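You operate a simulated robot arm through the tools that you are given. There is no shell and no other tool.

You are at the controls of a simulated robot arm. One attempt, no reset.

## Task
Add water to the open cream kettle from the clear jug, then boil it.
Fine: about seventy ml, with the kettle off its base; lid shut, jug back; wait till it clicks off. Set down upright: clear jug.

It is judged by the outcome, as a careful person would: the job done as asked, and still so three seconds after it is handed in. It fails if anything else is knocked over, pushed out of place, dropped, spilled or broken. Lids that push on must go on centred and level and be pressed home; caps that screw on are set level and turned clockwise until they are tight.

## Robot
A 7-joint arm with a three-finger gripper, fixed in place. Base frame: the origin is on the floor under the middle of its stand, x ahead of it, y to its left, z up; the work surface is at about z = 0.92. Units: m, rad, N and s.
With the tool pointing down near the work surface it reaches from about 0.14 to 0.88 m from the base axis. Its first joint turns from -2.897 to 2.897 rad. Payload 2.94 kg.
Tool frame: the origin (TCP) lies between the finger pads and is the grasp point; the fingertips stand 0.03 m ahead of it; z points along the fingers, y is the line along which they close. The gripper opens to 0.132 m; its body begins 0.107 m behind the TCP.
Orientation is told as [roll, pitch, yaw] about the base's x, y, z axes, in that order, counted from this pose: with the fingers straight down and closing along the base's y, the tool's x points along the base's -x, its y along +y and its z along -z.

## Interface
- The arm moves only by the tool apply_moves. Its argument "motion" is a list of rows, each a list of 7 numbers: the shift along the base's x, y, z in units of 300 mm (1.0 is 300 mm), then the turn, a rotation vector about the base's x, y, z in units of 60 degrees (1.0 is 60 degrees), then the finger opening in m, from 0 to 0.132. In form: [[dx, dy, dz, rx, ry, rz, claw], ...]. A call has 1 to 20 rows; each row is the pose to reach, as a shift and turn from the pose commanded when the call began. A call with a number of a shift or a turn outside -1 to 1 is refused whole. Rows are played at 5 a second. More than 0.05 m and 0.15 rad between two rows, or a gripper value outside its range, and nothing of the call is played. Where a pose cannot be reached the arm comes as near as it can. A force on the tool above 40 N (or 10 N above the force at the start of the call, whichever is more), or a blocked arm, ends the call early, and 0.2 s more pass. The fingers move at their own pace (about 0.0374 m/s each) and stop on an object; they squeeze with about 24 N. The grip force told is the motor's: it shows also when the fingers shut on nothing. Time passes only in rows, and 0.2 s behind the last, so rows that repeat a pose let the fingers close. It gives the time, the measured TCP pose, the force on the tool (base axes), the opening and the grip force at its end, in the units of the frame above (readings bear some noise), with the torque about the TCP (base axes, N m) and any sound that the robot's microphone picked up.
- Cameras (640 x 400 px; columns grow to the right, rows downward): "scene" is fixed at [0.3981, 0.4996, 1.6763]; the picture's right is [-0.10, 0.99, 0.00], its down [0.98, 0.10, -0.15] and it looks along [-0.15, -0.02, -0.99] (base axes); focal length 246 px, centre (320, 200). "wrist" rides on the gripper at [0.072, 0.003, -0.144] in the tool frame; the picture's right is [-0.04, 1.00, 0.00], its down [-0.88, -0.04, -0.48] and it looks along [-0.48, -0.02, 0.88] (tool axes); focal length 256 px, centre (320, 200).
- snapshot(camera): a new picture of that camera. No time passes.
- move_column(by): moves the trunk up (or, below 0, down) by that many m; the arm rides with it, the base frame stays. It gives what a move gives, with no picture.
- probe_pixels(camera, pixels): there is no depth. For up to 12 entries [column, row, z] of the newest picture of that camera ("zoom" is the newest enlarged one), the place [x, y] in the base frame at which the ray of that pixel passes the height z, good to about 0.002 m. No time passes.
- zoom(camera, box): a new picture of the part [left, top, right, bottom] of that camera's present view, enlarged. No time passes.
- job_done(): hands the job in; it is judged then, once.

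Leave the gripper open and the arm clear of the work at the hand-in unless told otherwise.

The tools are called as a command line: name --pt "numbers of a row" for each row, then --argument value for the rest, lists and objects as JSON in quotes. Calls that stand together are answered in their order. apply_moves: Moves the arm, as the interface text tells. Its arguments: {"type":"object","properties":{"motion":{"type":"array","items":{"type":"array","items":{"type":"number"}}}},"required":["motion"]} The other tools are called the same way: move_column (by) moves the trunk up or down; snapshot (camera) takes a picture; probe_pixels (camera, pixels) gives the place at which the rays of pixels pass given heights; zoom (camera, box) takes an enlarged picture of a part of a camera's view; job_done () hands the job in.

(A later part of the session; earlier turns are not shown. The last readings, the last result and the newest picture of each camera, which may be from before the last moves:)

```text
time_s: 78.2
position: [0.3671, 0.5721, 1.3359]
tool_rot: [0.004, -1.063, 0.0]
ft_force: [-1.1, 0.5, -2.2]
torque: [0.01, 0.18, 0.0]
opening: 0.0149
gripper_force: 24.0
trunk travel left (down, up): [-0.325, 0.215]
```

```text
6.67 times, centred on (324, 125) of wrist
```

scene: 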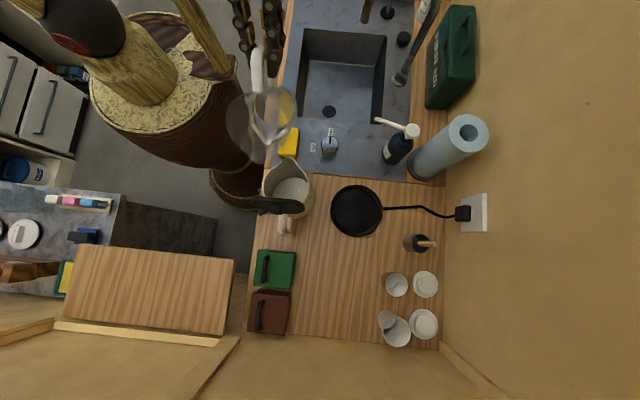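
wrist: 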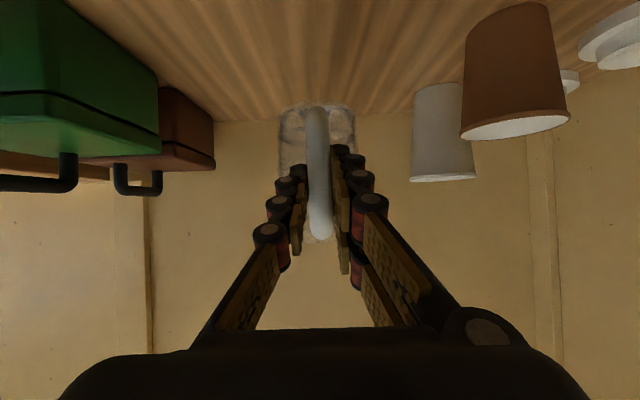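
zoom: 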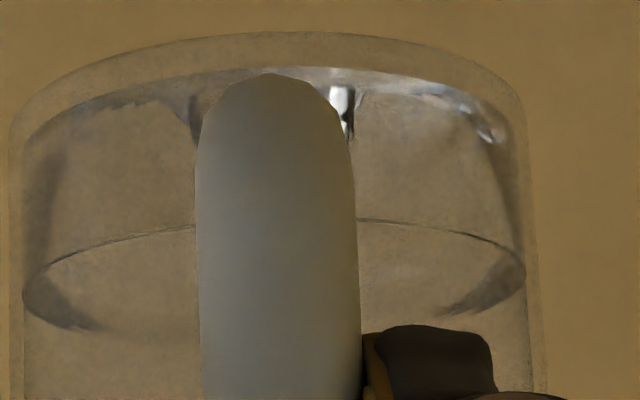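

Torque on re-lift averages higher, so pooled torque now says ≈72 ± 11 ml poured and the water line ≈57, best ≈60. I go back for roughly 9 ml more.

apply_moves --pt "-0.04 0 0.03 0 0.08 0 0" --pt "-0.08 0 0.06 0 0.16 0 0" --pt "-0.12 0 0.09 0 0.24 0 0" --pt "-0.16 0 0.12 0 0.32 0 0" --pt "-0.2 0 0.15 0 0.4 0 0" --pt "-0.24 0 0.18 0 0.48 0 0" --pt "-0.28 0 0.2 0 0.56 0 0" --pt "-0.32 0 0.207 0 0.62 0 0" --pt "-0.341 0 0.207 0 0.667 0 0" --pt "-0.39 -0.06 0.207 0 0.667 0 0" --pt "-0.44 -0.14 0.207 0 0.667 0 0" --pt "-0.49 -0.22 0.207 0 0.667 0 0" --pt "-0.54 -0.3 0.207 0 0.667 0 0" --pt "-0.58 -0.38 0.207 0 0.667 0 0" --pt "-0.62 -0.45 0.207 0 0.667 0 0" --pt "-0.65 -0.52 0.207 0 0.667 0 0" --pt "-0.66 -0.568 0.207 0 0.667 0 0" --pt "-0.66 -0.568 0.207 0 0.667 0 0"

apply_moves --pt "0 0 -0.05 0 0.03 0 0" --pt "0 0 -0.11 0 0.07 0 0" --pt "0 0 -0.17 0 0.12 0 0" --pt "0 0 -0.23 0 0.17 0 0" --pt "0 0 -0.29 0 0.22 0 0" --pt "0 0 -0.35 0 0.28 0 0" --pt "0 0 -0.4 0 0.34 0 0" --pt "0 0 -0.427 0 0.39 0 0" --pt "0 0 -0.427 0 0.43 0 0" --pt "0 0 -0.427 0 0.43 0 0"

zoom --camera "scene" --box '[244, 120, 324, 220]'

```text
time_s: 82.0
position: [0.1682, 0.404, 1.3987]
tool_rot: [0.004, -0.364, 0.0]
ft_force: [-0.5, 0.4, -1.2]
torque: [0.0, 0.07, 0.01]
opening: 0.0147
gripper_force: 23.8
trunk travel left (down, up): [-0.325, 0.215]
```

```text
time_s: 84.2
position: [0.1689, 0.4025, 1.2713]
tool_rot: [0.007, 0.087, 0.002]
ft_force: [-0.7, 0.5, -2.3]
torque: [-0.01, 0.06, 0.04]
opening: 0.0147
gripper_force: 24.0
trunk travel left (down, up): [-0.325, 0.215]
```

```text
4.00 times, centred on (284, 170) of scene
```

zoom: 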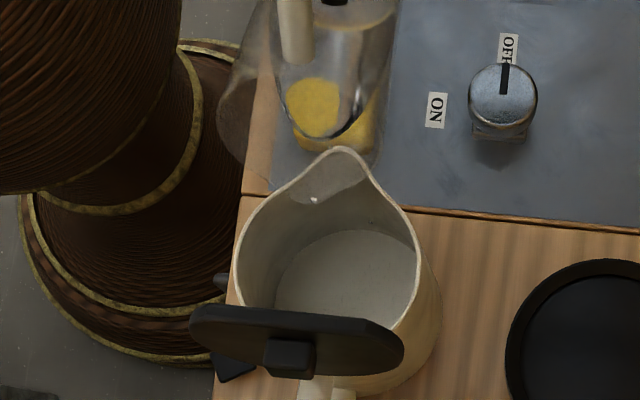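

The lip (zoom (315,200)) is over the opening. I tilt to the earlier end angle first (pitch 0.158).

apply_moves --pt "0 0 0 0 0.035 0 0" --pt "0 0 0 0 0.068 0 0" --pt "0 0 0 0 0.068 0 0" --pt "0 0 0 0 0.068 0 0"

zoom --camera "scene" --box '[244, 120, 324, 220]'

apply_moves --pt "0 0 0 0 0.012 0 0" --pt "0 0 0 0 0.021 0 0" --pt "0 0 0 0 0.021 0 0" --pt "0 0 0 0 0.021 0 0"

zoom --camera "scene" --box '[244, 120, 324, 220]'

```text
time_s: 85.2
position: [0.1698, 0.4037, 1.2705]
tool_rot: [0.005, 0.157, 0.0]
ft_force: [1.1, 0.2, -1.3]
torque: [-0.02, -0.02, 0.05]
opening: 0.0145
gripper_force: 23.9
trunk travel left (down, up): [-0.325, 0.215]
```

```text
4.00 times, centred on (284, 170) of scene
```

zoom: 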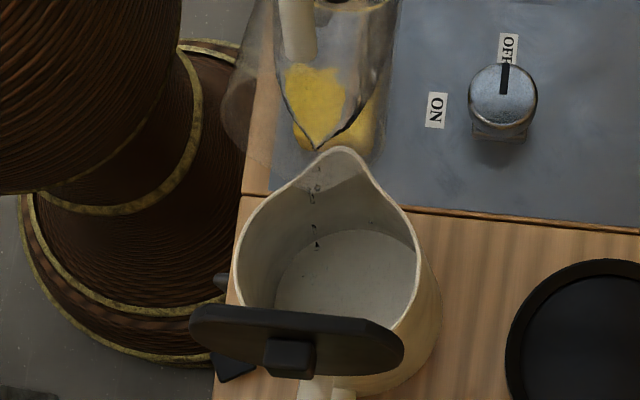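

```text
time_s: 86.2
position: [0.1699, 0.4017, 1.2712]
tool_rot: [0.005, 0.179, 0.0]
ft_force: [0.0, 0.4, -1.2]
torque: [0.04, 0.01, 0.0]
opening: 0.0147
gripper_force: 23.9
trunk travel left (down, up): [-0.325, 0.215]
```

```text
4.00 times, centred on (284, 170) of scene
```

zoom: 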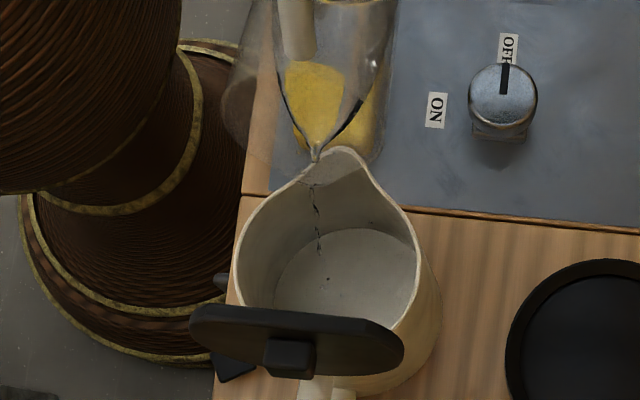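

A thin stream at pitch 0.179. I let it run out for about two seconds.

apply_moves --pt "0 0 0 0 0 0 0" --pt "0 0 0 0 0 0 0" --pt "0 0 0 0 0 0 0" --pt "0 0 0 0 0 0 0" --pt "0 0 0 0 0 0 0" --pt "0 0 0 0 0 0 0" --pt "0 0 0 0 0 0 0" --pt "0 0 0 0 0 0 0" --pt "0 0 0 0 0 0 0"

zoom --camera "scene" --box '[244, 120, 324, 220]'

```text
time_s: 88.2
position: [0.1691, 0.4028, 1.2699]
tool_rot: [0.005, 0.181, -0.001]
ft_force: [0.2, 0.1, -2.3]
torque: [0.0, 0.01, 0.0]
opening: 0.0145
gripper_force: 24.1
trunk travel left (down, up): [-0.325, 0.215]
```

```text
4.00 times, centred on (284, 170) of scene
```

zoom: 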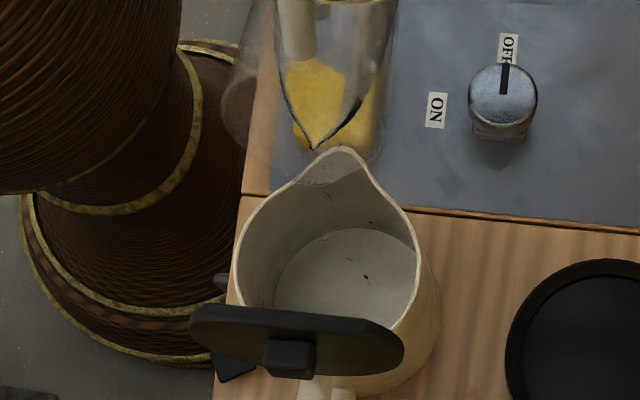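

The flow has stopped. I return the jug the same way and turn it upright.

apply_moves --pt "0 0 0 0 -0.07 0 0" --pt "0 0 0 0 -0.14 0 0" --pt "0 0 0 0 -0.21 0 0" --pt "0 0 0.03 0 -0.28 0 0" --pt "0 0 0.09 0 -0.35 0 0" --pt "0 0 0.16 0 -0.42 0 0" --pt "0 0 0.24 0 -0.48 0 0" --pt "0 0 0.32 0 -0.519 0 0" --pt "0.01 0.01 0.4 0 -0.519 0 0" --pt "0.04 0.05 0.427 0 -0.519 0 0" --pt "0.09 0.13 0.427 0 -0.519 0 0" --pt "0.14 0.21 0.427 0 -0.519 0 0" --pt "0.19 0.29 0.427 0 -0.519 0 0" --pt "0.24 0.37 0.427 0 -0.519 0 0" --pt "0.29 0.45 0.427 0 -0.519 0 0" --pt "0.32 0.52 0.427 0 -0.519 0 0" --pt "0.32 0.568 0.427 0 -0.519 0 0" --pt "0.32 0.568 0.427 0 -0.519 0 0"

apply_moves --pt "0.04 0 -0.03 0 -0.08 0 0" --pt "0.08 0 -0.06 0 -0.16 0 0" --pt "0.12 0 -0.09 0 -0.24 0 0" --pt "0.16 0 -0.12 0 -0.32 0 0" --pt "0.2 0 -0.14 0 -0.4 0 0" --pt "0.24 0 -0.16 0 -0.48 0 0" --pt "0.28 0 -0.18 0 -0.56 0 0" --pt "0.32 0 -0.2 0 -0.62 0 0" --pt "0.341 0 -0.2037 0 -0.667 0 0" --pt "0.341 0 -0.2037 0 -0.667 0 0" --pt "0.341 0 -0.2037 0 -0.667 0 0"

zoom --camera "wrist" --box '[276, 95, 372, 155]'

snapshot --camera "scene"

```text
time_s: 92.0
position: [0.2641, 0.5745, 1.3975]
tool_rot: [0.004, -0.362, 0.0]
ft_force: [0.2, -0.6, -1.2]
torque: [-0.01, 0.06, 0.0]
opening: 0.0146
gripper_force: 24.4
trunk travel left (down, up): [-0.325, 0.215]
```

```text
time_s: 94.4
position: [0.3679, 0.574, 1.3395]
tool_rot: [0.004, -1.061, 0.001]
ft_force: [-1.2, 0.3, -2.3]
torque: [0.02, 0.18, -0.01]
opening: 0.0148
gripper_force: 23.6
trunk travel left (down, up): [-0.325, 0.215]
```

```text
6.67 times, centred on (324, 125) of wrist
```

zoom: 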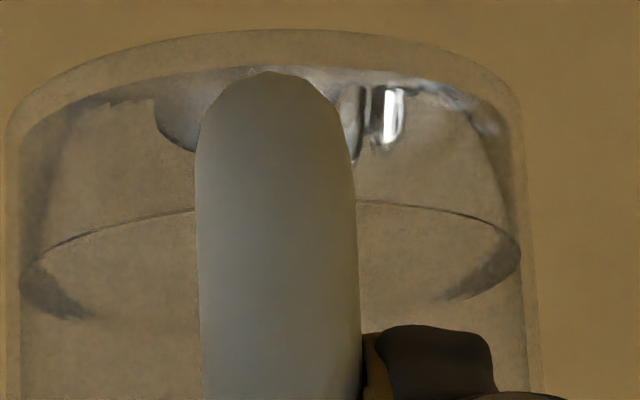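

```text
taken
```

scene: 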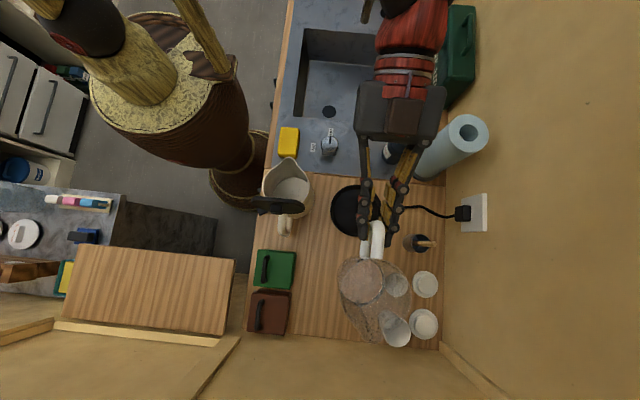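

The line dropped about 1.9 mm more (≈7–8 ml), so total is about 65–75 ml, which is on target. I put the jug back on its spot: first to 40 mm above.

apply_moves --pt "0.02 0 -0.02 0 0 0 0" --pt "0.06 0 -0.07 0 0 0 0" --pt "0.11 0.004 -0.14 0 0 0 0" --pt "0.16 0.008 -0.22 0 0 0 0" --pt "0.21 0.012 -0.31 0 0 0 0" --pt "0.26 0.014 -0.4 0 0 0 0" --pt "0.31 0.014 -0.5 0 0 0 0" --pt "0.35 0.014 -0.6 0 0 0 0" --pt "0.362 0.014 -0.7 0 0 0 0" --pt "0.362 0.014 -0.8 0 0 0 0" --pt "0.362 0.014 -0.9 0 0 0 0" --pt "0.362 0.014 -1.0 0 0 0 0" --pt "0.362 0.014 -1.0 0 0 0 0"

apply_moves --pt "0 0 -0.03 0 0 0 0" --pt "0 0 -0.06 0 0 0 0" --pt "0 0 -0.09 0 0 0 0" --pt "0 0 -0.11 0 0 0 0" --pt "0 0 -0.115 0 0 0 0" --pt "0 0 -0.115 0 0 0 0"

zoom --camera "scene" --box '[280, 240, 408, 340]'

```text
time_s: 97.2
position: [0.4766, 0.5758, 1.0394]
tool_rot: [0.005, -1.063, 0.0]
ft_force: [0.2, -0.1, -1.9]
torque: [0.02, 0.14, -0.03]
opening: 0.0147
gripper_force: 23.9
trunk travel left (down, up): [-0.325, 0.215]
```

```text
time_s: 98.6
position: [0.4768, 0.5781, 1.0035]
tool_rot: [0.004, -1.062, 0.0]
ft_force: [0.7, -0.3, -2.0]
torque: [0.0, 0.17, -0.05]
opening: 0.0146
gripper_force: 24.1
trunk travel left (down, up): [-0.325, 0.215]
```

```text
4.00 times, centred on (344, 290) of scene
```

zoom: 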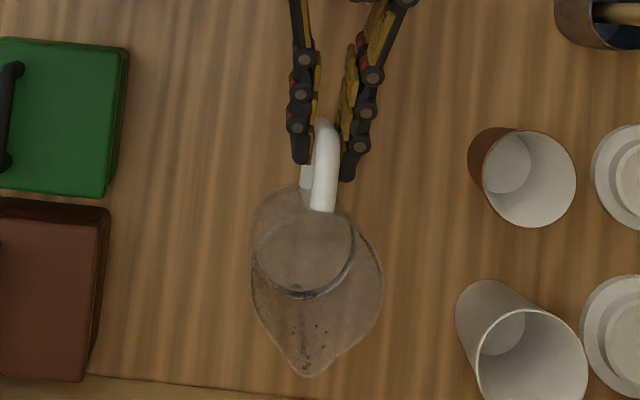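

The jug matches its original pixels within about 1.5 px. I lower the last 3 mm to contact.

apply_moves --pt "0 0.002 -0.004 0 0 0 0" --pt "0 0.002 -0.008 0 0 0 0" --pt "0 0.002 -0.01 0 0 0 0" --pt "0 0.002 -0.01 0 0 0 0"

```text
time_s: 99.6
position: [0.4769, 0.5783, 1.0006]
tool_rot: [0.008, -1.063, -0.001]
ft_force: [2.0, 0.6, 3.8]
torque: [0.08, -0.72, 0.03]
opening: 0.0148
gripper_force: 24.4
trunk travel left (down, up): [-0.325, 0.215]
```

Contact, but the lever says mostly the front edge, so I turn back half a degree and settle a touch lower before letting go.

apply_moves --pt "0 0 -0.001 0 -0.005 0 0" --pt "0 0 -0.002 0 -0.009 0 0" --pt "0 0 -0.002 0 -0.009 0 0"

zoom --camera "wrist" --box '[260, 80, 380, 260]'

```text
time_s: 100.4
position: [0.4771, 0.5781, 1.0008]
tool_rot: [0.007, -1.074, -0.003]
ft_force: [-0.1, 2.4, 9.7]
torque: [0.14, -0.57, 0.03]
opening: 0.0149
gripper_force: 24.3
trunk travel left (down, up): [-0.325, 0.215]
```

```text
2.22 times, centred on (320, 170) of wrist
```

zoom: 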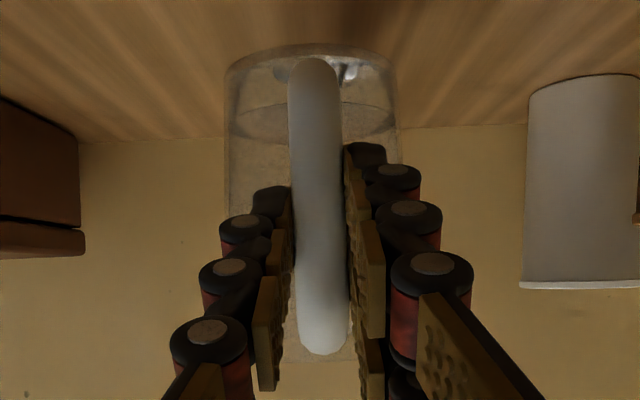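

Now the base is pressed evenly (lever ≈ 0.06 m). I open the fingers.

apply_moves --pt "0 0 0.002 0 0 0 0.02" --pt "0 0 0.002 0 0 0 0.03" --pt "0 0 0.002 0 0 0 0.045" --pt "0 0 0.002 0 0 0 0.06" --pt "0 0 0.002 0 0 0 0.06"

zoom --camera "wrist" --box '[220, 100, 420, 225]'

zoom --camera "scene" --box '[280, 240, 408, 340]'

```text
time_s: 101.6
position: [0.4764, 0.5782, 1.0006]
tool_rot: [0.004, -1.071, -0.001]
ft_force: [-1.3, 0.5, 0.3]
torque: [0.01, 0.0, 0.01]
opening: 0.0603
gripper_force: 0.0
trunk travel left (down, up): [-0.325, 0.215]
```

```text
3.20 times, centred on (320, 162) of wrist
```

zoom: 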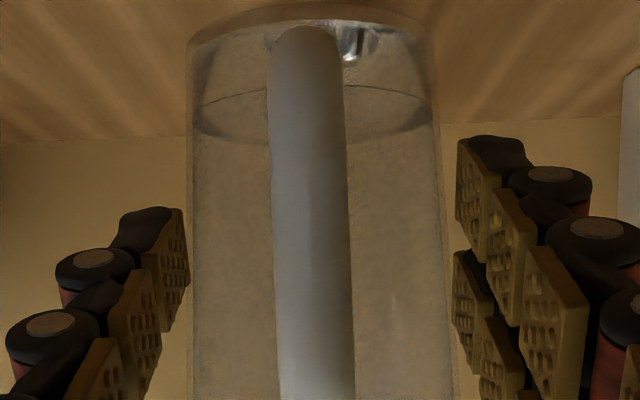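

```text
4.00 times, centred on (344, 290) of scene
```

zoom: 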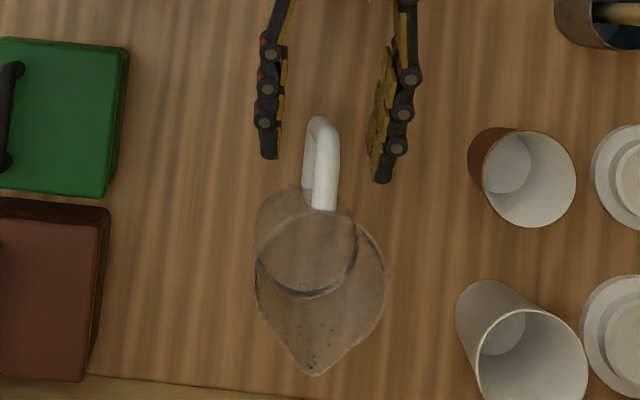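

The jug stands upright on its spot (spout tip at scene (343, 334) vs. originally (342, 333)). I back straight off from the handle, then rise and bring the hand vertical, clear of everything.

apply_moves --pt "-0.06 0 0 0 0 0 0.06" --pt "-0.15 0 0.01 0 0 0 0.06" --pt "-0.25 0 0.04 0 0 0 0.06" --pt "-0.32 0 0.12 0 0.05 0 0.06" --pt "-0.34 0 0.25 0 0.15 0 0.06" --pt "-0.34 0 0.39 0 0.28 0 0.05" --pt "-0.34 0 0.53 0 0.41 0 0.04" --pt "-0.34 0 0.67 0 0.54 0 0.03" --pt "-0.34 0 0.81 0 0.67 0 0.02" --pt "-0.32 0 0.94 0 0.8 0 0.01" --pt "-0.28 0 1.0 0 0.92 0 0.0" --pt "-0.24 -0.02 1.0 0 1.0 0 0.0" --pt "-0.2 -0.06 1.0 0 1.0 0 0.0"

snapshot --camera "wrist"

snapshot --camera "scene"

```text
time_s: 104.4
position: [0.4177, 0.5585, 1.3033]
tool_rot: [0.005, -0.024, -0.001]
ft_force: [-0.3, -0.2, 0.6]
torque: [0.03, 0.01, 0.0]
opening: 0.0001
gripper_force: 23.7
trunk travel left (down, up): [-0.325, 0.215]
```

```text
taken
```

wrist: 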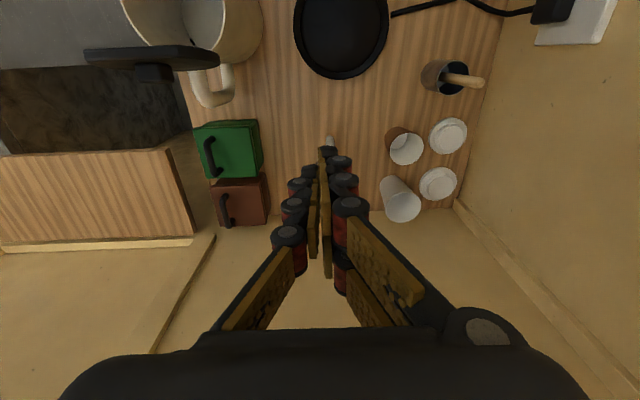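

```text
taken
```

scene: 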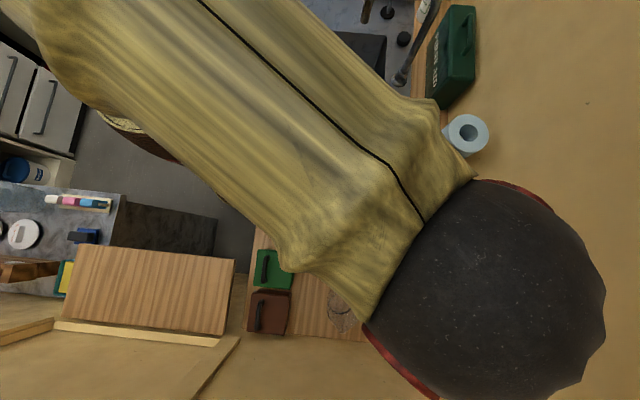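

The arm itself blocks the scene camera here, but the wrist view shows the kettle at upper left. I zoom on the lid and handle.

zoom --camera "wrist" --box '[70, 0, 280, 125]'

probe_pixels --camera "wrist" --pixels '[[86, 53, 1.2], [218, 56, 1.2], [155, 45, 1.22], [155, 45, 1.2], [150, 68, 1.2], [228, 78, 1.08], [205, 105, 1.0], [295, 25, 0.935], [388, 25, 0.935], [342, 78, 0.935]]'

```text
3.05 times, centred on (175, 62) of wrist
```

zoom: 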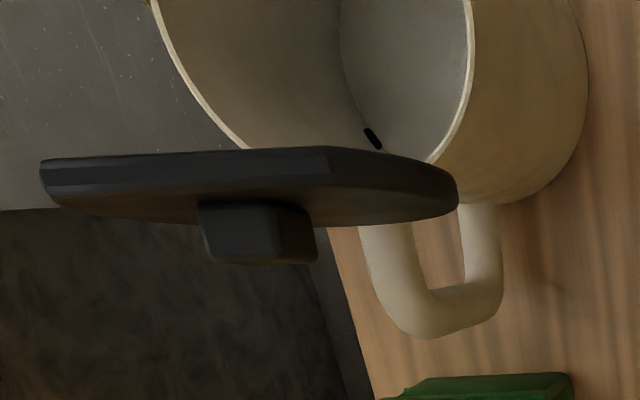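

```text
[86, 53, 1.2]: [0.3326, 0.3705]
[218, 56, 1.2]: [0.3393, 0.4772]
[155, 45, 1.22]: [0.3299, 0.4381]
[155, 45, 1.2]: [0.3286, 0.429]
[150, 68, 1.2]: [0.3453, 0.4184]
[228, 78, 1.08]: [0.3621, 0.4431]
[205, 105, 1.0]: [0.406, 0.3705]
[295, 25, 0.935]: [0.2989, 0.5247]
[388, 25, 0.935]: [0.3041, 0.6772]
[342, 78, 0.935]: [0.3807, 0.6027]
```

This is a helpful view: the lid is a thick disc at x ≈ 0.33–0.345 with a knob facing +x, and the base disc is centred near (0.303, 0.601). I'd like the wrist camera to look along -y for a side view of the lid, so I turn the hand by -90° about vertical here in free air, in two steps.

apply_moves --pt "0 0 0 0 0.01 -0.12 0" --pt "0 0 0 0 0.02 -0.24 0" --pt "0 0 0 0 0.024 -0.36 0" --pt "0 0 0 0 0.024 -0.48 0" --pt "0 0 0 0 0.024 -0.6 0" --pt "0 0 0 0 0.024 -0.72 0" --pt "0 0 0 0 0.024 -0.84 0" --pt "0 0 0 0 0.024 -0.96 0" --pt "0 0 0 0 0.024 -0.96 0"

snapshot --camera "wrist"

```text
time_s: 106.4
position: [0.4153, 0.5608, 1.3012]
tool_rot: [-0.007, -0.004, -1.006]
ft_force: [0.6, 0.4, 0.2]
torque: [0.02, 0.0, 0.02]
opening: 0.0001
gripper_force: 23.8
trunk travel left (down, up): [-0.325, 0.215]
```

```text
taken
```

wrist: 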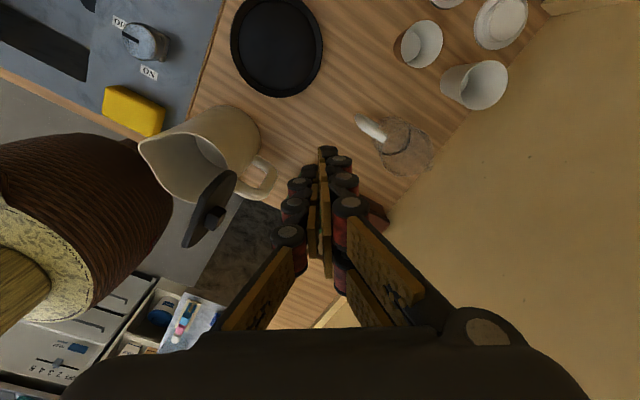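

The turn works and gives a nice side-on view of the lid. I finish to -90°.

apply_moves --pt "0 0 0 0.003 0 -0.12 0" --pt "0 0 0 0.006 0.003 -0.24 0" --pt "0 0 0 0.006 0.003 -0.36 0" --pt "0 0 0 0.006 0.003 -0.48 0" --pt "0 0 0 0.006 0.003 -0.54 0" --pt "0 0 0 0.006 0.003 -0.54 0"

snapshot --camera "wrist"

zoom --camera "wrist" --box '[120, 120, 320, 260]'

```text
time_s: 107.8
position: [0.4175, 0.5593, 1.3005]
tool_rot: [-0.008, 0.004, -1.573]
ft_force: [-0.1, 0.4, 0.2]
torque: [-0.04, 0.02, 0.0]
opening: 0.0003
gripper_force: 24.4
trunk travel left (down, up): [-0.325, 0.215]
```

```text
taken
```

wrist: 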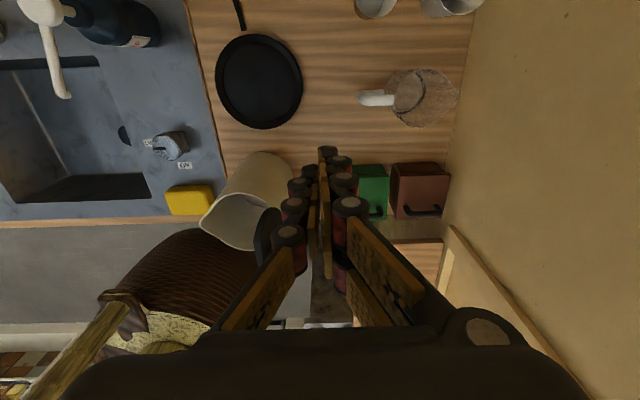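

```text
2.86 times, centred on (220, 190) of wrist
```

zoom: 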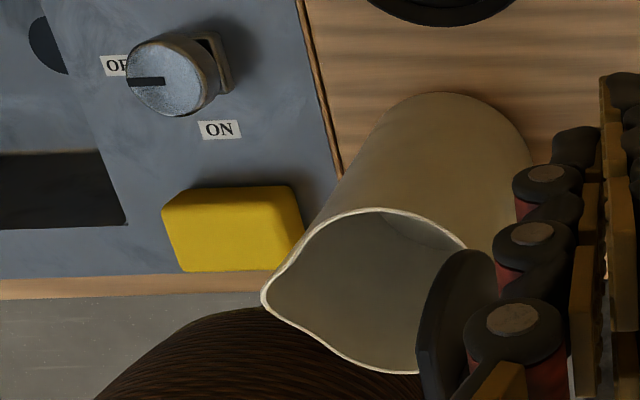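

I bring the closed fingers behind the lid (on its +x side): over to y ≈ 0.408 at x 0.44, then down so the tips are about 25 mm below the lid's top edge.

apply_moves --pt "0.03 -0.08 0 0 0 0 0" --pt "0.06 -0.2 0 0 0 0 0" --pt "0.075 -0.34 0 0 0 0 0" --pt "0.075 -0.46 0 0 0 0 0" --pt "0.075 -0.504 0 0 0 0 0" --pt "0.075 -0.504 -0.1 0 0 0 0" --pt "0.075 -0.504 -0.2 0 0 0 0" --pt "0.075 -0.504 -0.25 0 0 0 0" --pt "0.075 -0.504 -0.25 0 0 0 0"

snapshot --camera "wrist"

snapshot --camera "scene"

```text
time_s: 109.8
position: [0.4388, 0.4102, 1.2246]
tool_rot: [-0.009, 0.003, -1.571]
ft_force: [0.3, 0.0, 0.7]
torque: [0.01, -0.03, -0.04]
opening: 0.0002
gripper_force: 24.7
trunk travel left (down, up): [-0.325, 0.215]
```

```text
taken
```

wrist: 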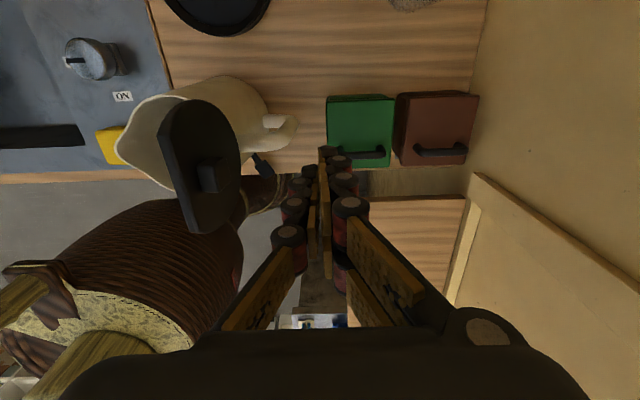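

```text
taken
```

scene: 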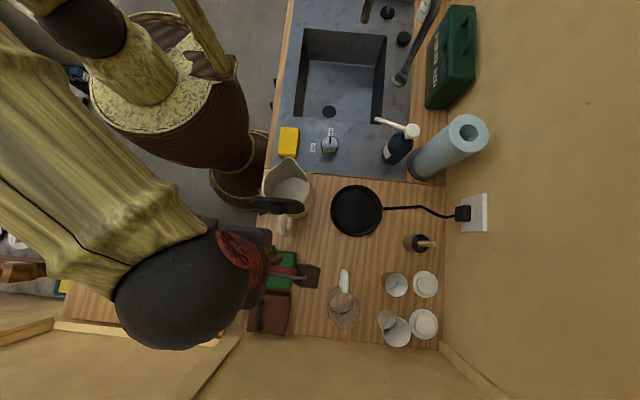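

Now both cameras see the scene. I zoom on the lid, the handle and the black switch lever (wrist ≈ (262,165)).

zoom --camera "wrist" --box '[110, 70, 334, 240]'

zoom --camera "scene" --box '[230, 150, 342, 280]'

probe_pixels --camera "wrist" --pixels '[[205, 100, 1.22], [240, 165, 1.16], [195, 232, 1.16], [207, 178, 1.16], [262, 165, 0.95], [262, 165, 0.97], [297, 125, 1.06], [285, 115, 1.1], [265, 135, 1.0]]'

```text
2.35 times, centred on (222, 155) of wrist
```

zoom: 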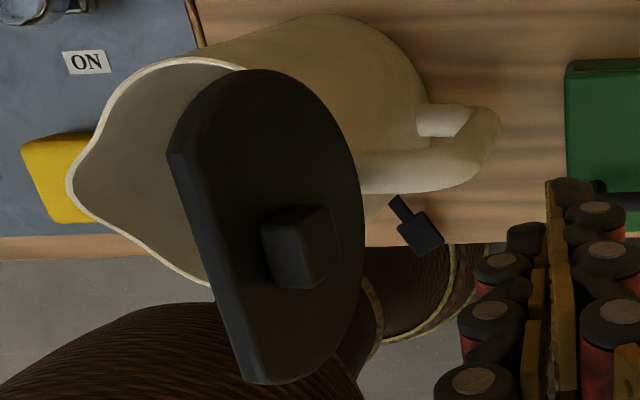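

```text
3.08 times, centred on (286, 215) of scene
```

zoom: 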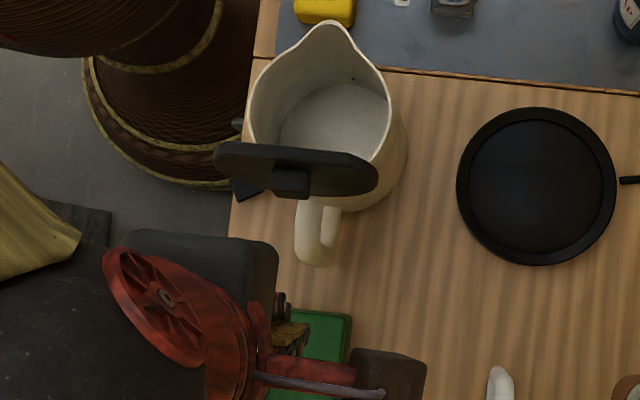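

```text
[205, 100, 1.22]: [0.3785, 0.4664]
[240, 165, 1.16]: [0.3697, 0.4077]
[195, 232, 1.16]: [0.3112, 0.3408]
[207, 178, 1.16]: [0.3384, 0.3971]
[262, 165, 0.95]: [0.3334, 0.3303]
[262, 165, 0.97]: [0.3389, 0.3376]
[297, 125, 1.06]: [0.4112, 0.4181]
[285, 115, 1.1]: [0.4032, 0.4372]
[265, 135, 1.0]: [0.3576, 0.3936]
```

I now see everything clearly: the lid's top edge is near z 1.217, the knob near (0.355, 0.405, 1.17), and the switch paddle near (0.335, 0.332, 0.955). I push the lid gently towards -x, watching the force.

apply_moves --pt "-0.06 0 0.012 0 0 0 0" --pt "-0.13 0 0.012 0 0 0 0" --pt "-0.19 0 0.012 0 0 0 0" --pt "-0.23 0 0.012 0 0 0 0" --pt "-0.26 0 0.012 0 0 0 0"

snapshot --camera "wrist"

zoom --camera "scene" --box '[230, 150, 342, 280]'

```text
time_s: 111.0
position: [0.3615, 0.4078, 1.2295]
tool_rot: [-0.008, 0.005, -1.571]
ft_force: [0.0, 0.8, 0.3]
torque: [-0.01, -0.02, 0.03]
opening: 0.0
gripper_force: 24.4
trunk travel left (down, up): [-0.325, 0.215]
```

```text
taken
```

wrist: 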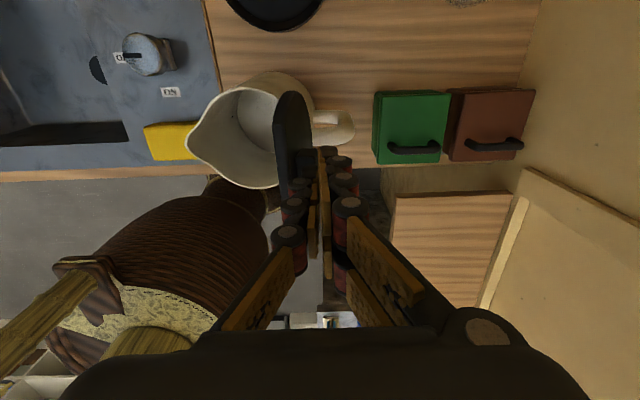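

```text
3.08 times, centred on (286, 215) of scene
```

zoom: 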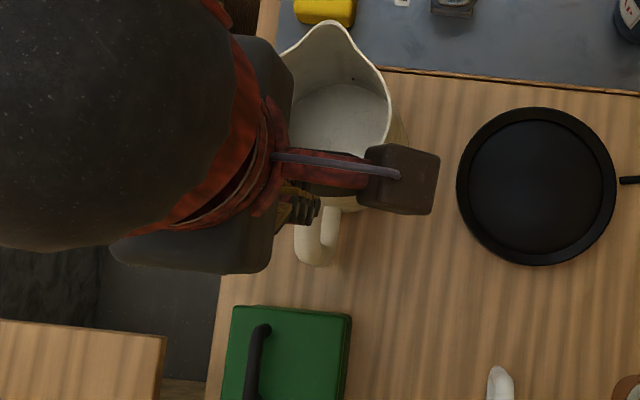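

The fingers are just at the lid's outer face, no force yet. I continue -x in small steps.

apply_moves --pt "-0.03 0 0 0 0 0 0" --pt "-0.06 0 0 0 0 0 0" --pt "-0.09 0 0 0 0 0 0" --pt "-0.11 0 0 0 0 0 0"

snapshot --camera "wrist"

zoom --camera "wrist" --box '[200, 50, 400, 250]'

```text
time_s: 112.0
position: [0.3276, 0.4097, 1.2274]
tool_rot: [-0.008, 0.005, -1.57]
ft_force: [-0.7, 0.1, 0.6]
torque: [-0.02, 0.0, 0.0]
opening: 0.0
gripper_force: 24.1
trunk travel left (down, up): [-0.325, 0.215]
```

```text
taken
```

wrist: 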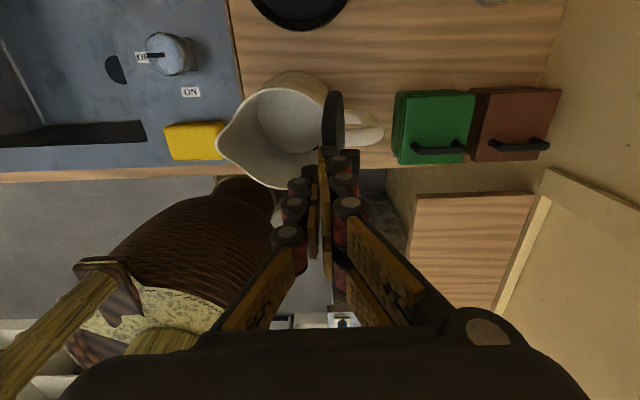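

```text
2.00 times, centred on (300, 150) of wrist
```

zoom: 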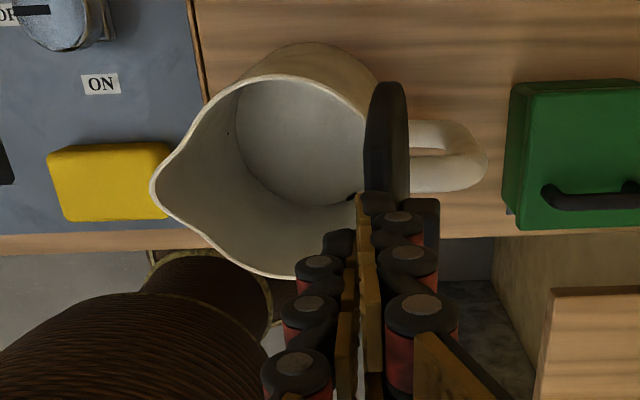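

No force, and the picture shows the fingertips passed over the lid's top edge, so the lid is lower than I judged. I go back to +x, drop 40 mm lower, and approach again.

apply_moves --pt "0.1 0 0 0 0 0 0" --pt "0.22 0 0 0 0 0 0" --pt "0.34 0 0 0 0 0 0" --pt "0.37 0 -0.05 0 0 0 0" --pt "0.37 0 -0.13 0 0 0 0" --pt "0.37 0 -0.13 0 0 0 0"

zoom --camera "wrist" --box '[110, 50, 350, 250]'

zoom --camera "scene" --box '[230, 150, 342, 280]'

```text
time_s: 113.4
position: [0.4369, 0.4117, 1.1909]
tool_rot: [-0.011, 0.004, -1.571]
ft_force: [0.2, -0.6, 0.2]
torque: [-0.02, -0.02, -0.01]
opening: 0.0001
gripper_force: 24.1
trunk travel left (down, up): [-0.325, 0.215]
```

```text
2.00 times, centred on (230, 150) of wrist
```

zoom: 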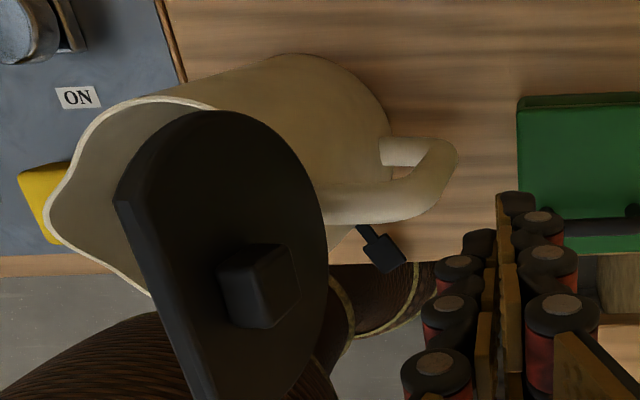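

```text
3.08 times, centred on (286, 215) of scene
```

zoom: 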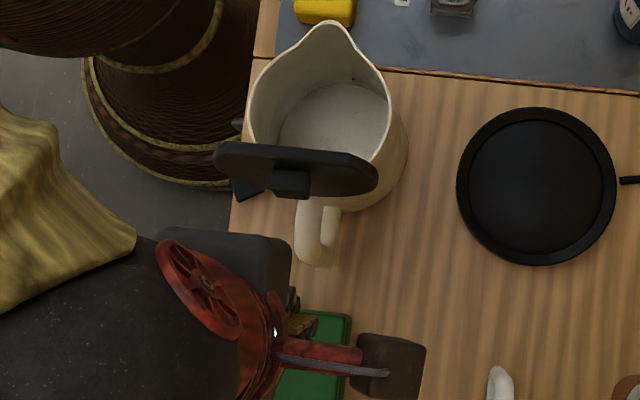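

By triangulation the lid's top edge is a straight chord at z ≈ 1.193 and the knob's face is near (0.350, 0.403, 1.170). I raise slightly so the tips are at about 1.172 and push again in small steps.

apply_moves --pt "-0.08 0 0.037 0 0 0 0" --pt "-0.16 -0.015 0.037 0 0 0 0" --pt "-0.19 -0.015 0.037 0 0 0 0" --pt "-0.21 -0.015 0.037 0 0 0 0" --pt "-0.23 -0.015 0.037 0 0 0 0"

zoom --camera "wrist" --box '[160, 50, 400, 250]'

zoom --camera "scene" --box '[230, 150, 342, 280]'

```text
time_s: 114.6
position: [0.3686, 0.4029, 1.202]
tool_rot: [-0.009, 0.003, -1.572]
ft_force: [0.2, -0.7, 0.2]
torque: [-0.01, 0.0, 0.01]
opening: 0.0001
gripper_force: 24.0
trunk travel left (down, up): [-0.325, 0.215]
```

```text
2.00 times, centred on (280, 150) of wrist
```

zoom: 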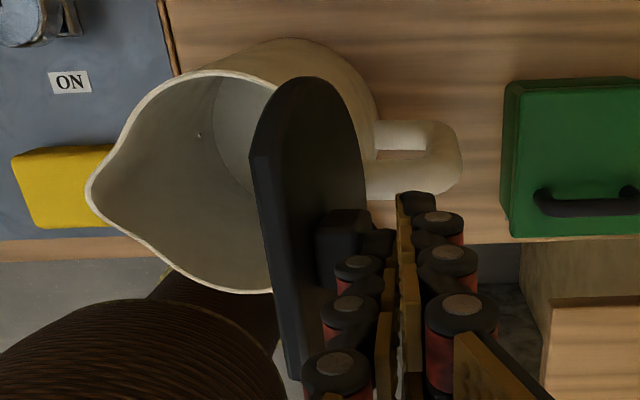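

```text
3.08 times, centred on (286, 215) of scene
```

zoom: 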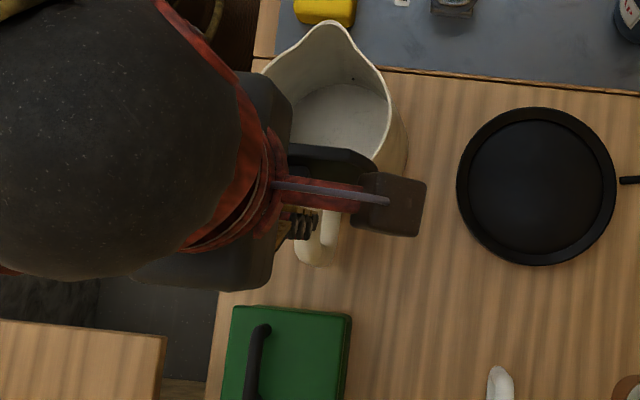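

The leading fingertip is right beside the knob. I keep pushing in 5–6 mm steps.

apply_moves --pt "-0.02 0 0 0 0 0 0" --pt "-0.04 0 0 0 0 0 0" --pt "-0.06 0 0 0 0 0 0" --pt "-0.08 0 0 0 0 0 0"

zoom --camera "wrist" --box '[160, 50, 400, 250]'

```text
time_s: 115.6
position: [0.347, 0.4047, 1.2001]
tool_rot: [-0.009, 0.003, -1.571]
ft_force: [-0.2, -0.1, -0.2]
torque: [-0.01, -0.01, 0.01]
opening: 0.0001
gripper_force: 24.5
trunk travel left (down, up): [-0.325, 0.215]
```

```text
2.00 times, centred on (280, 150) of wrist
```

zoom: 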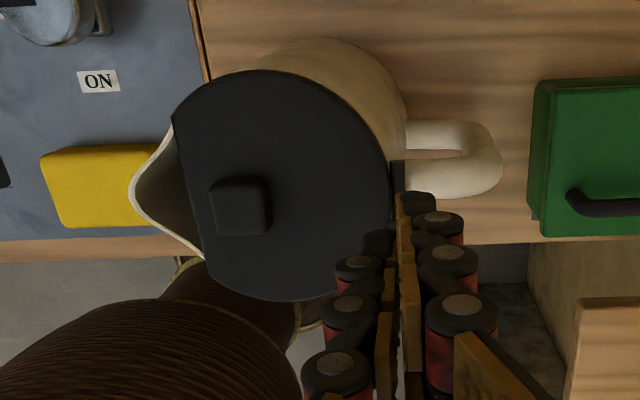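

The lid swung over and now lies on the kettle. I move above the knob (about (0.277, 0.407)) and look before pressing it home.

apply_moves --pt "-0.06 0.004 0.03 0 0 0 0" --pt "-0.14 0.008 0.03 0 0 0 0" --pt "-0.22 0.008 0.03 0 0 0 0" --pt "-0.236 0.008 0.03 0 0 0 0" --pt "-0.236 0.008 0.03 0 0 0 0"

zoom --camera "wrist" --box '[200, 50, 440, 250]'

zoom --camera "scene" --box '[230, 150, 342, 280]'

```text
time_s: 116.8
position: [0.2739, 0.4066, 1.2098]
tool_rot: [-0.011, 0.004, -1.571]
ft_force: [1.1, -1.3, 0.2]
torque: [-0.03, 0.04, -0.07]
opening: 0.0003
gripper_force: 24.5
trunk travel left (down, up): [-0.325, 0.215]
```

```text
2.00 times, centred on (320, 150) of wrist
```

zoom: 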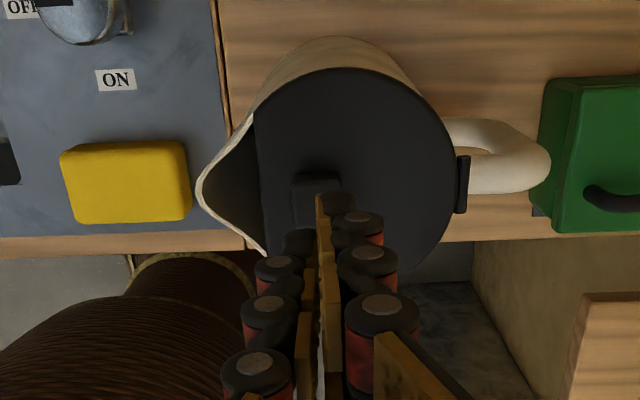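

```text
3.08 times, centred on (286, 215) of scene
```

zoom: 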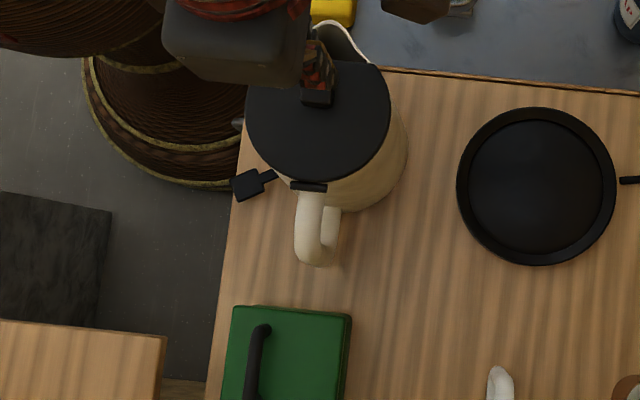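

The lid lies over the opening with the knob at about (0.281, 0.406). I lower the fingertips onto the knob and press gently in small steps.

apply_moves --pt "0.02 0 -0.05 0 0 0 0" --pt "0.02 0 -0.1 0 0 0 0" --pt "0.02 0 -0.125 0 0 0 0" --pt "0.02 0 -0.14 0 0 0 0" --pt "0.02 0 -0.155 0 0 0 0"

zoom --camera "wrist" --box '[200, 50, 440, 250]'

```text
time_s: 118.0
position: [0.281, 0.4069, 1.1633]
tool_rot: [-0.008, 0.005, -1.572]
ft_force: [0.3, 0.4, -0.1]
torque: [-0.04, 0.02, 0.02]
opening: 0.0001
gripper_force: 24.3
trunk travel left (down, up): [-0.325, 0.215]
```

```text
2.00 times, centred on (320, 150) of wrist
```

zoom: 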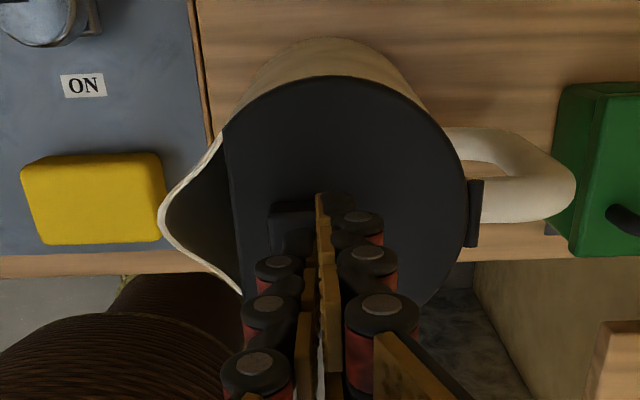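

Tips are near z 1.133 and about 8 mm to +x of the knob's middle. I shift 8 mm in -x and lower in 2–3 mm steps until I feel it.

apply_moves --pt "-0.027 0 0 0 0 0 0" --pt "-0.027 0 -0.01 0 0 0 0" --pt "-0.027 0 -0.02 0 0 0 0" --pt "-0.027 0 -0.03 0 0 0 0"

apply_moves --pt "0 0 -0.008 0 0 0 0" --pt "0 0 -0.016 0 0 0 0"

zoom --camera "wrist" --box '[200, 50, 440, 250]'

```text
time_s: 119.0
position: [0.2733, 0.4056, 1.1538]
tool_rot: [-0.008, 0.004, -1.57]
ft_force: [-0.4, 0.3, 0.1]
torque: [0.0, 0.02, -0.02]
opening: 0.0
gripper_force: 23.7
trunk travel left (down, up): [-0.325, 0.215]
```

```text
time_s: 119.6
position: [0.274, 0.4067, 1.1511]
tool_rot: [-0.009, 0.003, -1.571]
ft_force: [0.2, -0.7, 1.0]
torque: [0.0, -0.01, 0.03]
opening: 0.0002
gripper_force: 24.0
trunk travel left (down, up): [-0.325, 0.215]
```

```text
2.00 times, centred on (320, 150) of wrist
```

zoom: 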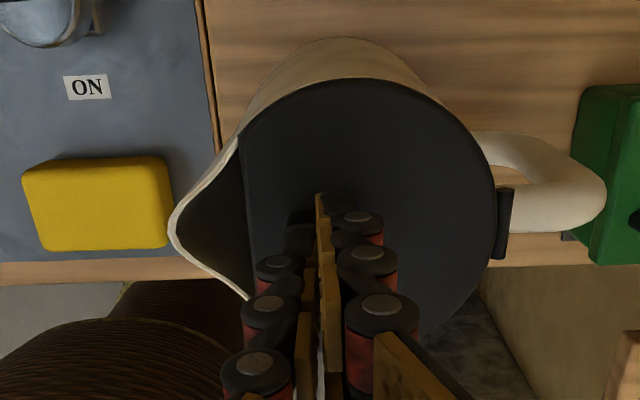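

No contact yet at tip height ≈1.12. I continue down in small steps.

apply_moves --pt "0 0 -0.008 0 0 0 0" --pt "0 0 -0.016 0 0 0 0" --pt "0 0 -0.024 0 0 0 0"

apply_moves --pt "0 0 -0.006 0 0 0 0" --pt "0 0 -0.012 0 0 0 0"

zoom --camera "wrist" --box '[200, 50, 440, 250]'

```text
time_s: 120.4
position: [0.2733, 0.4082, 1.1492]
tool_rot: [-0.005, 0.012, -1.571]
ft_force: [-4.7, -8.1, 23.3]
torque: [-0.42, 0.1, -0.06]
opening: 0.006
gripper_force: 23.7
trunk travel left (down, up): [-0.325, 0.215]
stopped in row 3: the force on the tool passed its limit at 42 N (the readings are from after the stop); the commanded pose is now the measured one
```

```text
time_s: 120.9
position: [0.2735, 0.4086, 1.1495]
tool_rot: [-0.001, 0.015, -1.571]
ft_force: [-4.6, -8.9, 24.9]
torque: [-0.5, 0.12, -0.08]
opening: 0.0058
gripper_force: 23.9
trunk travel left (down, up): [-0.325, 0.215]
stopped in row 2: the force on the tool passed its limit at 42 N (the readings are from after the stop); the commanded pose is now the measured one
```

```text
2.00 times, centred on (320, 150) of wrist
```

zoom: 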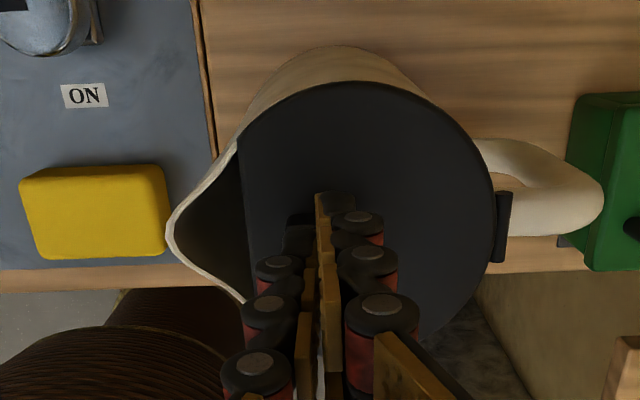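

The knob took up to 42 N, so the lid is pressed down. I lift off and look whether it lies flat and home.

apply_moves --pt "0 0 0.03 0 0 0 0" --pt "0 0 0.12 0 0 0 0" --pt "0 0 0.27 0 0 0 0" --pt "0.08 0 0.42 0 0 0 0" --pt "0.2 0 0.55 0 0 0 0" --pt "0.34 0 0.6 0 0 0 0" --pt "0.46 0 0.6 0 0 0 0" --pt "0.5 0 0.6 0 0 0 0"

snapshot --camera "wrist"

zoom --camera "scene" --box '[240, 150, 320, 240]'

```text
refused: row 4 steps farther than a row can; nothing moved
```

```text
taken
```

wrist: 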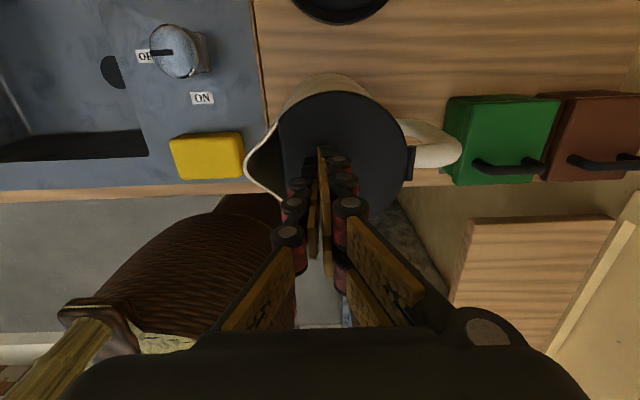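

```text
4.44 times, centred on (280, 195) of scene
```

zoom: 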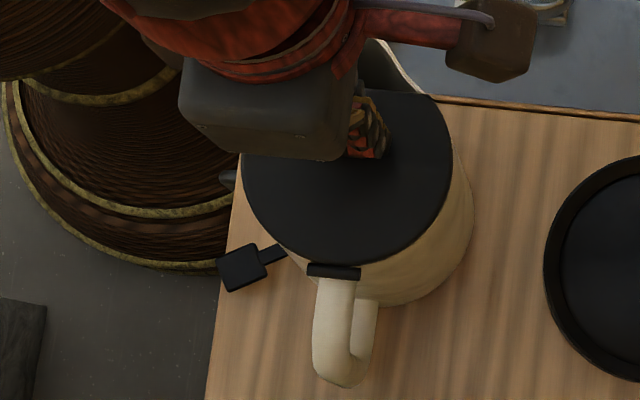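

One step was too long; I repeat with shorter steps.

apply_moves --pt "0 0 0.03 0 0 0 0" --pt "0 0 0.12 0 0 0 0" --pt "0 0 0.26 0 0 0 0" --pt "0.05 0 0.38 0 0 0 0" --pt "0.13 0 0.5 0 0 0 0" --pt "0.25 0 0.58 0 0 0 0" --pt "0.38 0 0.6 0 0 0 0" --pt "0.5 0 0.6 0 0 0 0" --pt "0.5 0 0.6 0 0 0 0"

snapshot --camera "wrist"

zoom --camera "scene" --box '[240, 150, 320, 240]'

zoom --camera "wrist" --box '[100, 80, 340, 260]'

```text
time_s: 122.9
position: [0.4248, 0.4102, 1.3261]
tool_rot: [-0.002, 0.012, -1.57]
ft_force: [0.0, 0.3, 0.4]
torque: [0.01, -0.03, 0.0]
opening: 0.0001
gripper_force: 24.2
trunk travel left (down, up): [-0.325, 0.215]
```

```text
taken
```

wrist: 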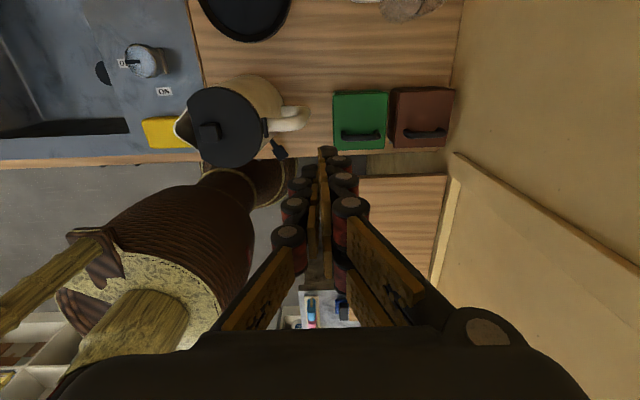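

```text
4.44 times, centred on (280, 195) of scene
```

zoom: 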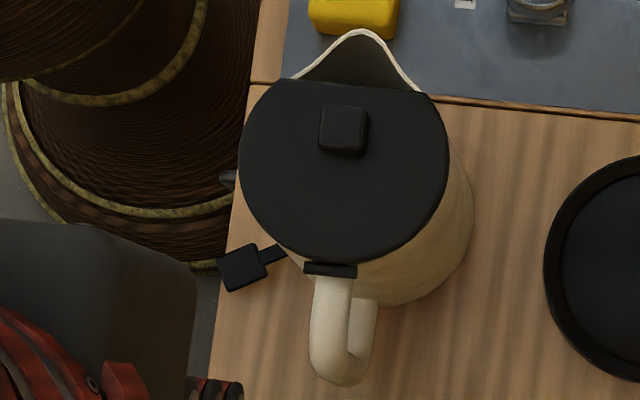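

```text
2.22 times, centred on (220, 170) of wrist
```

zoom: 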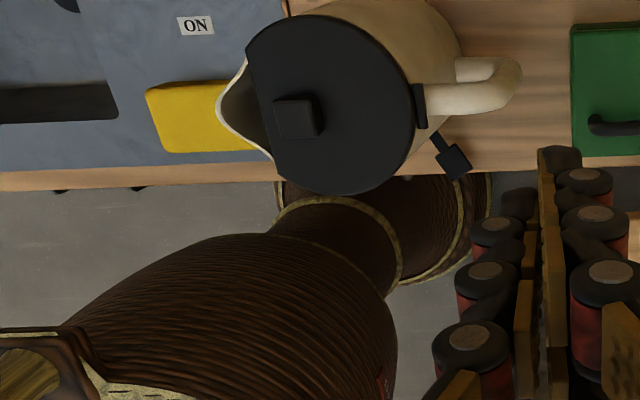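

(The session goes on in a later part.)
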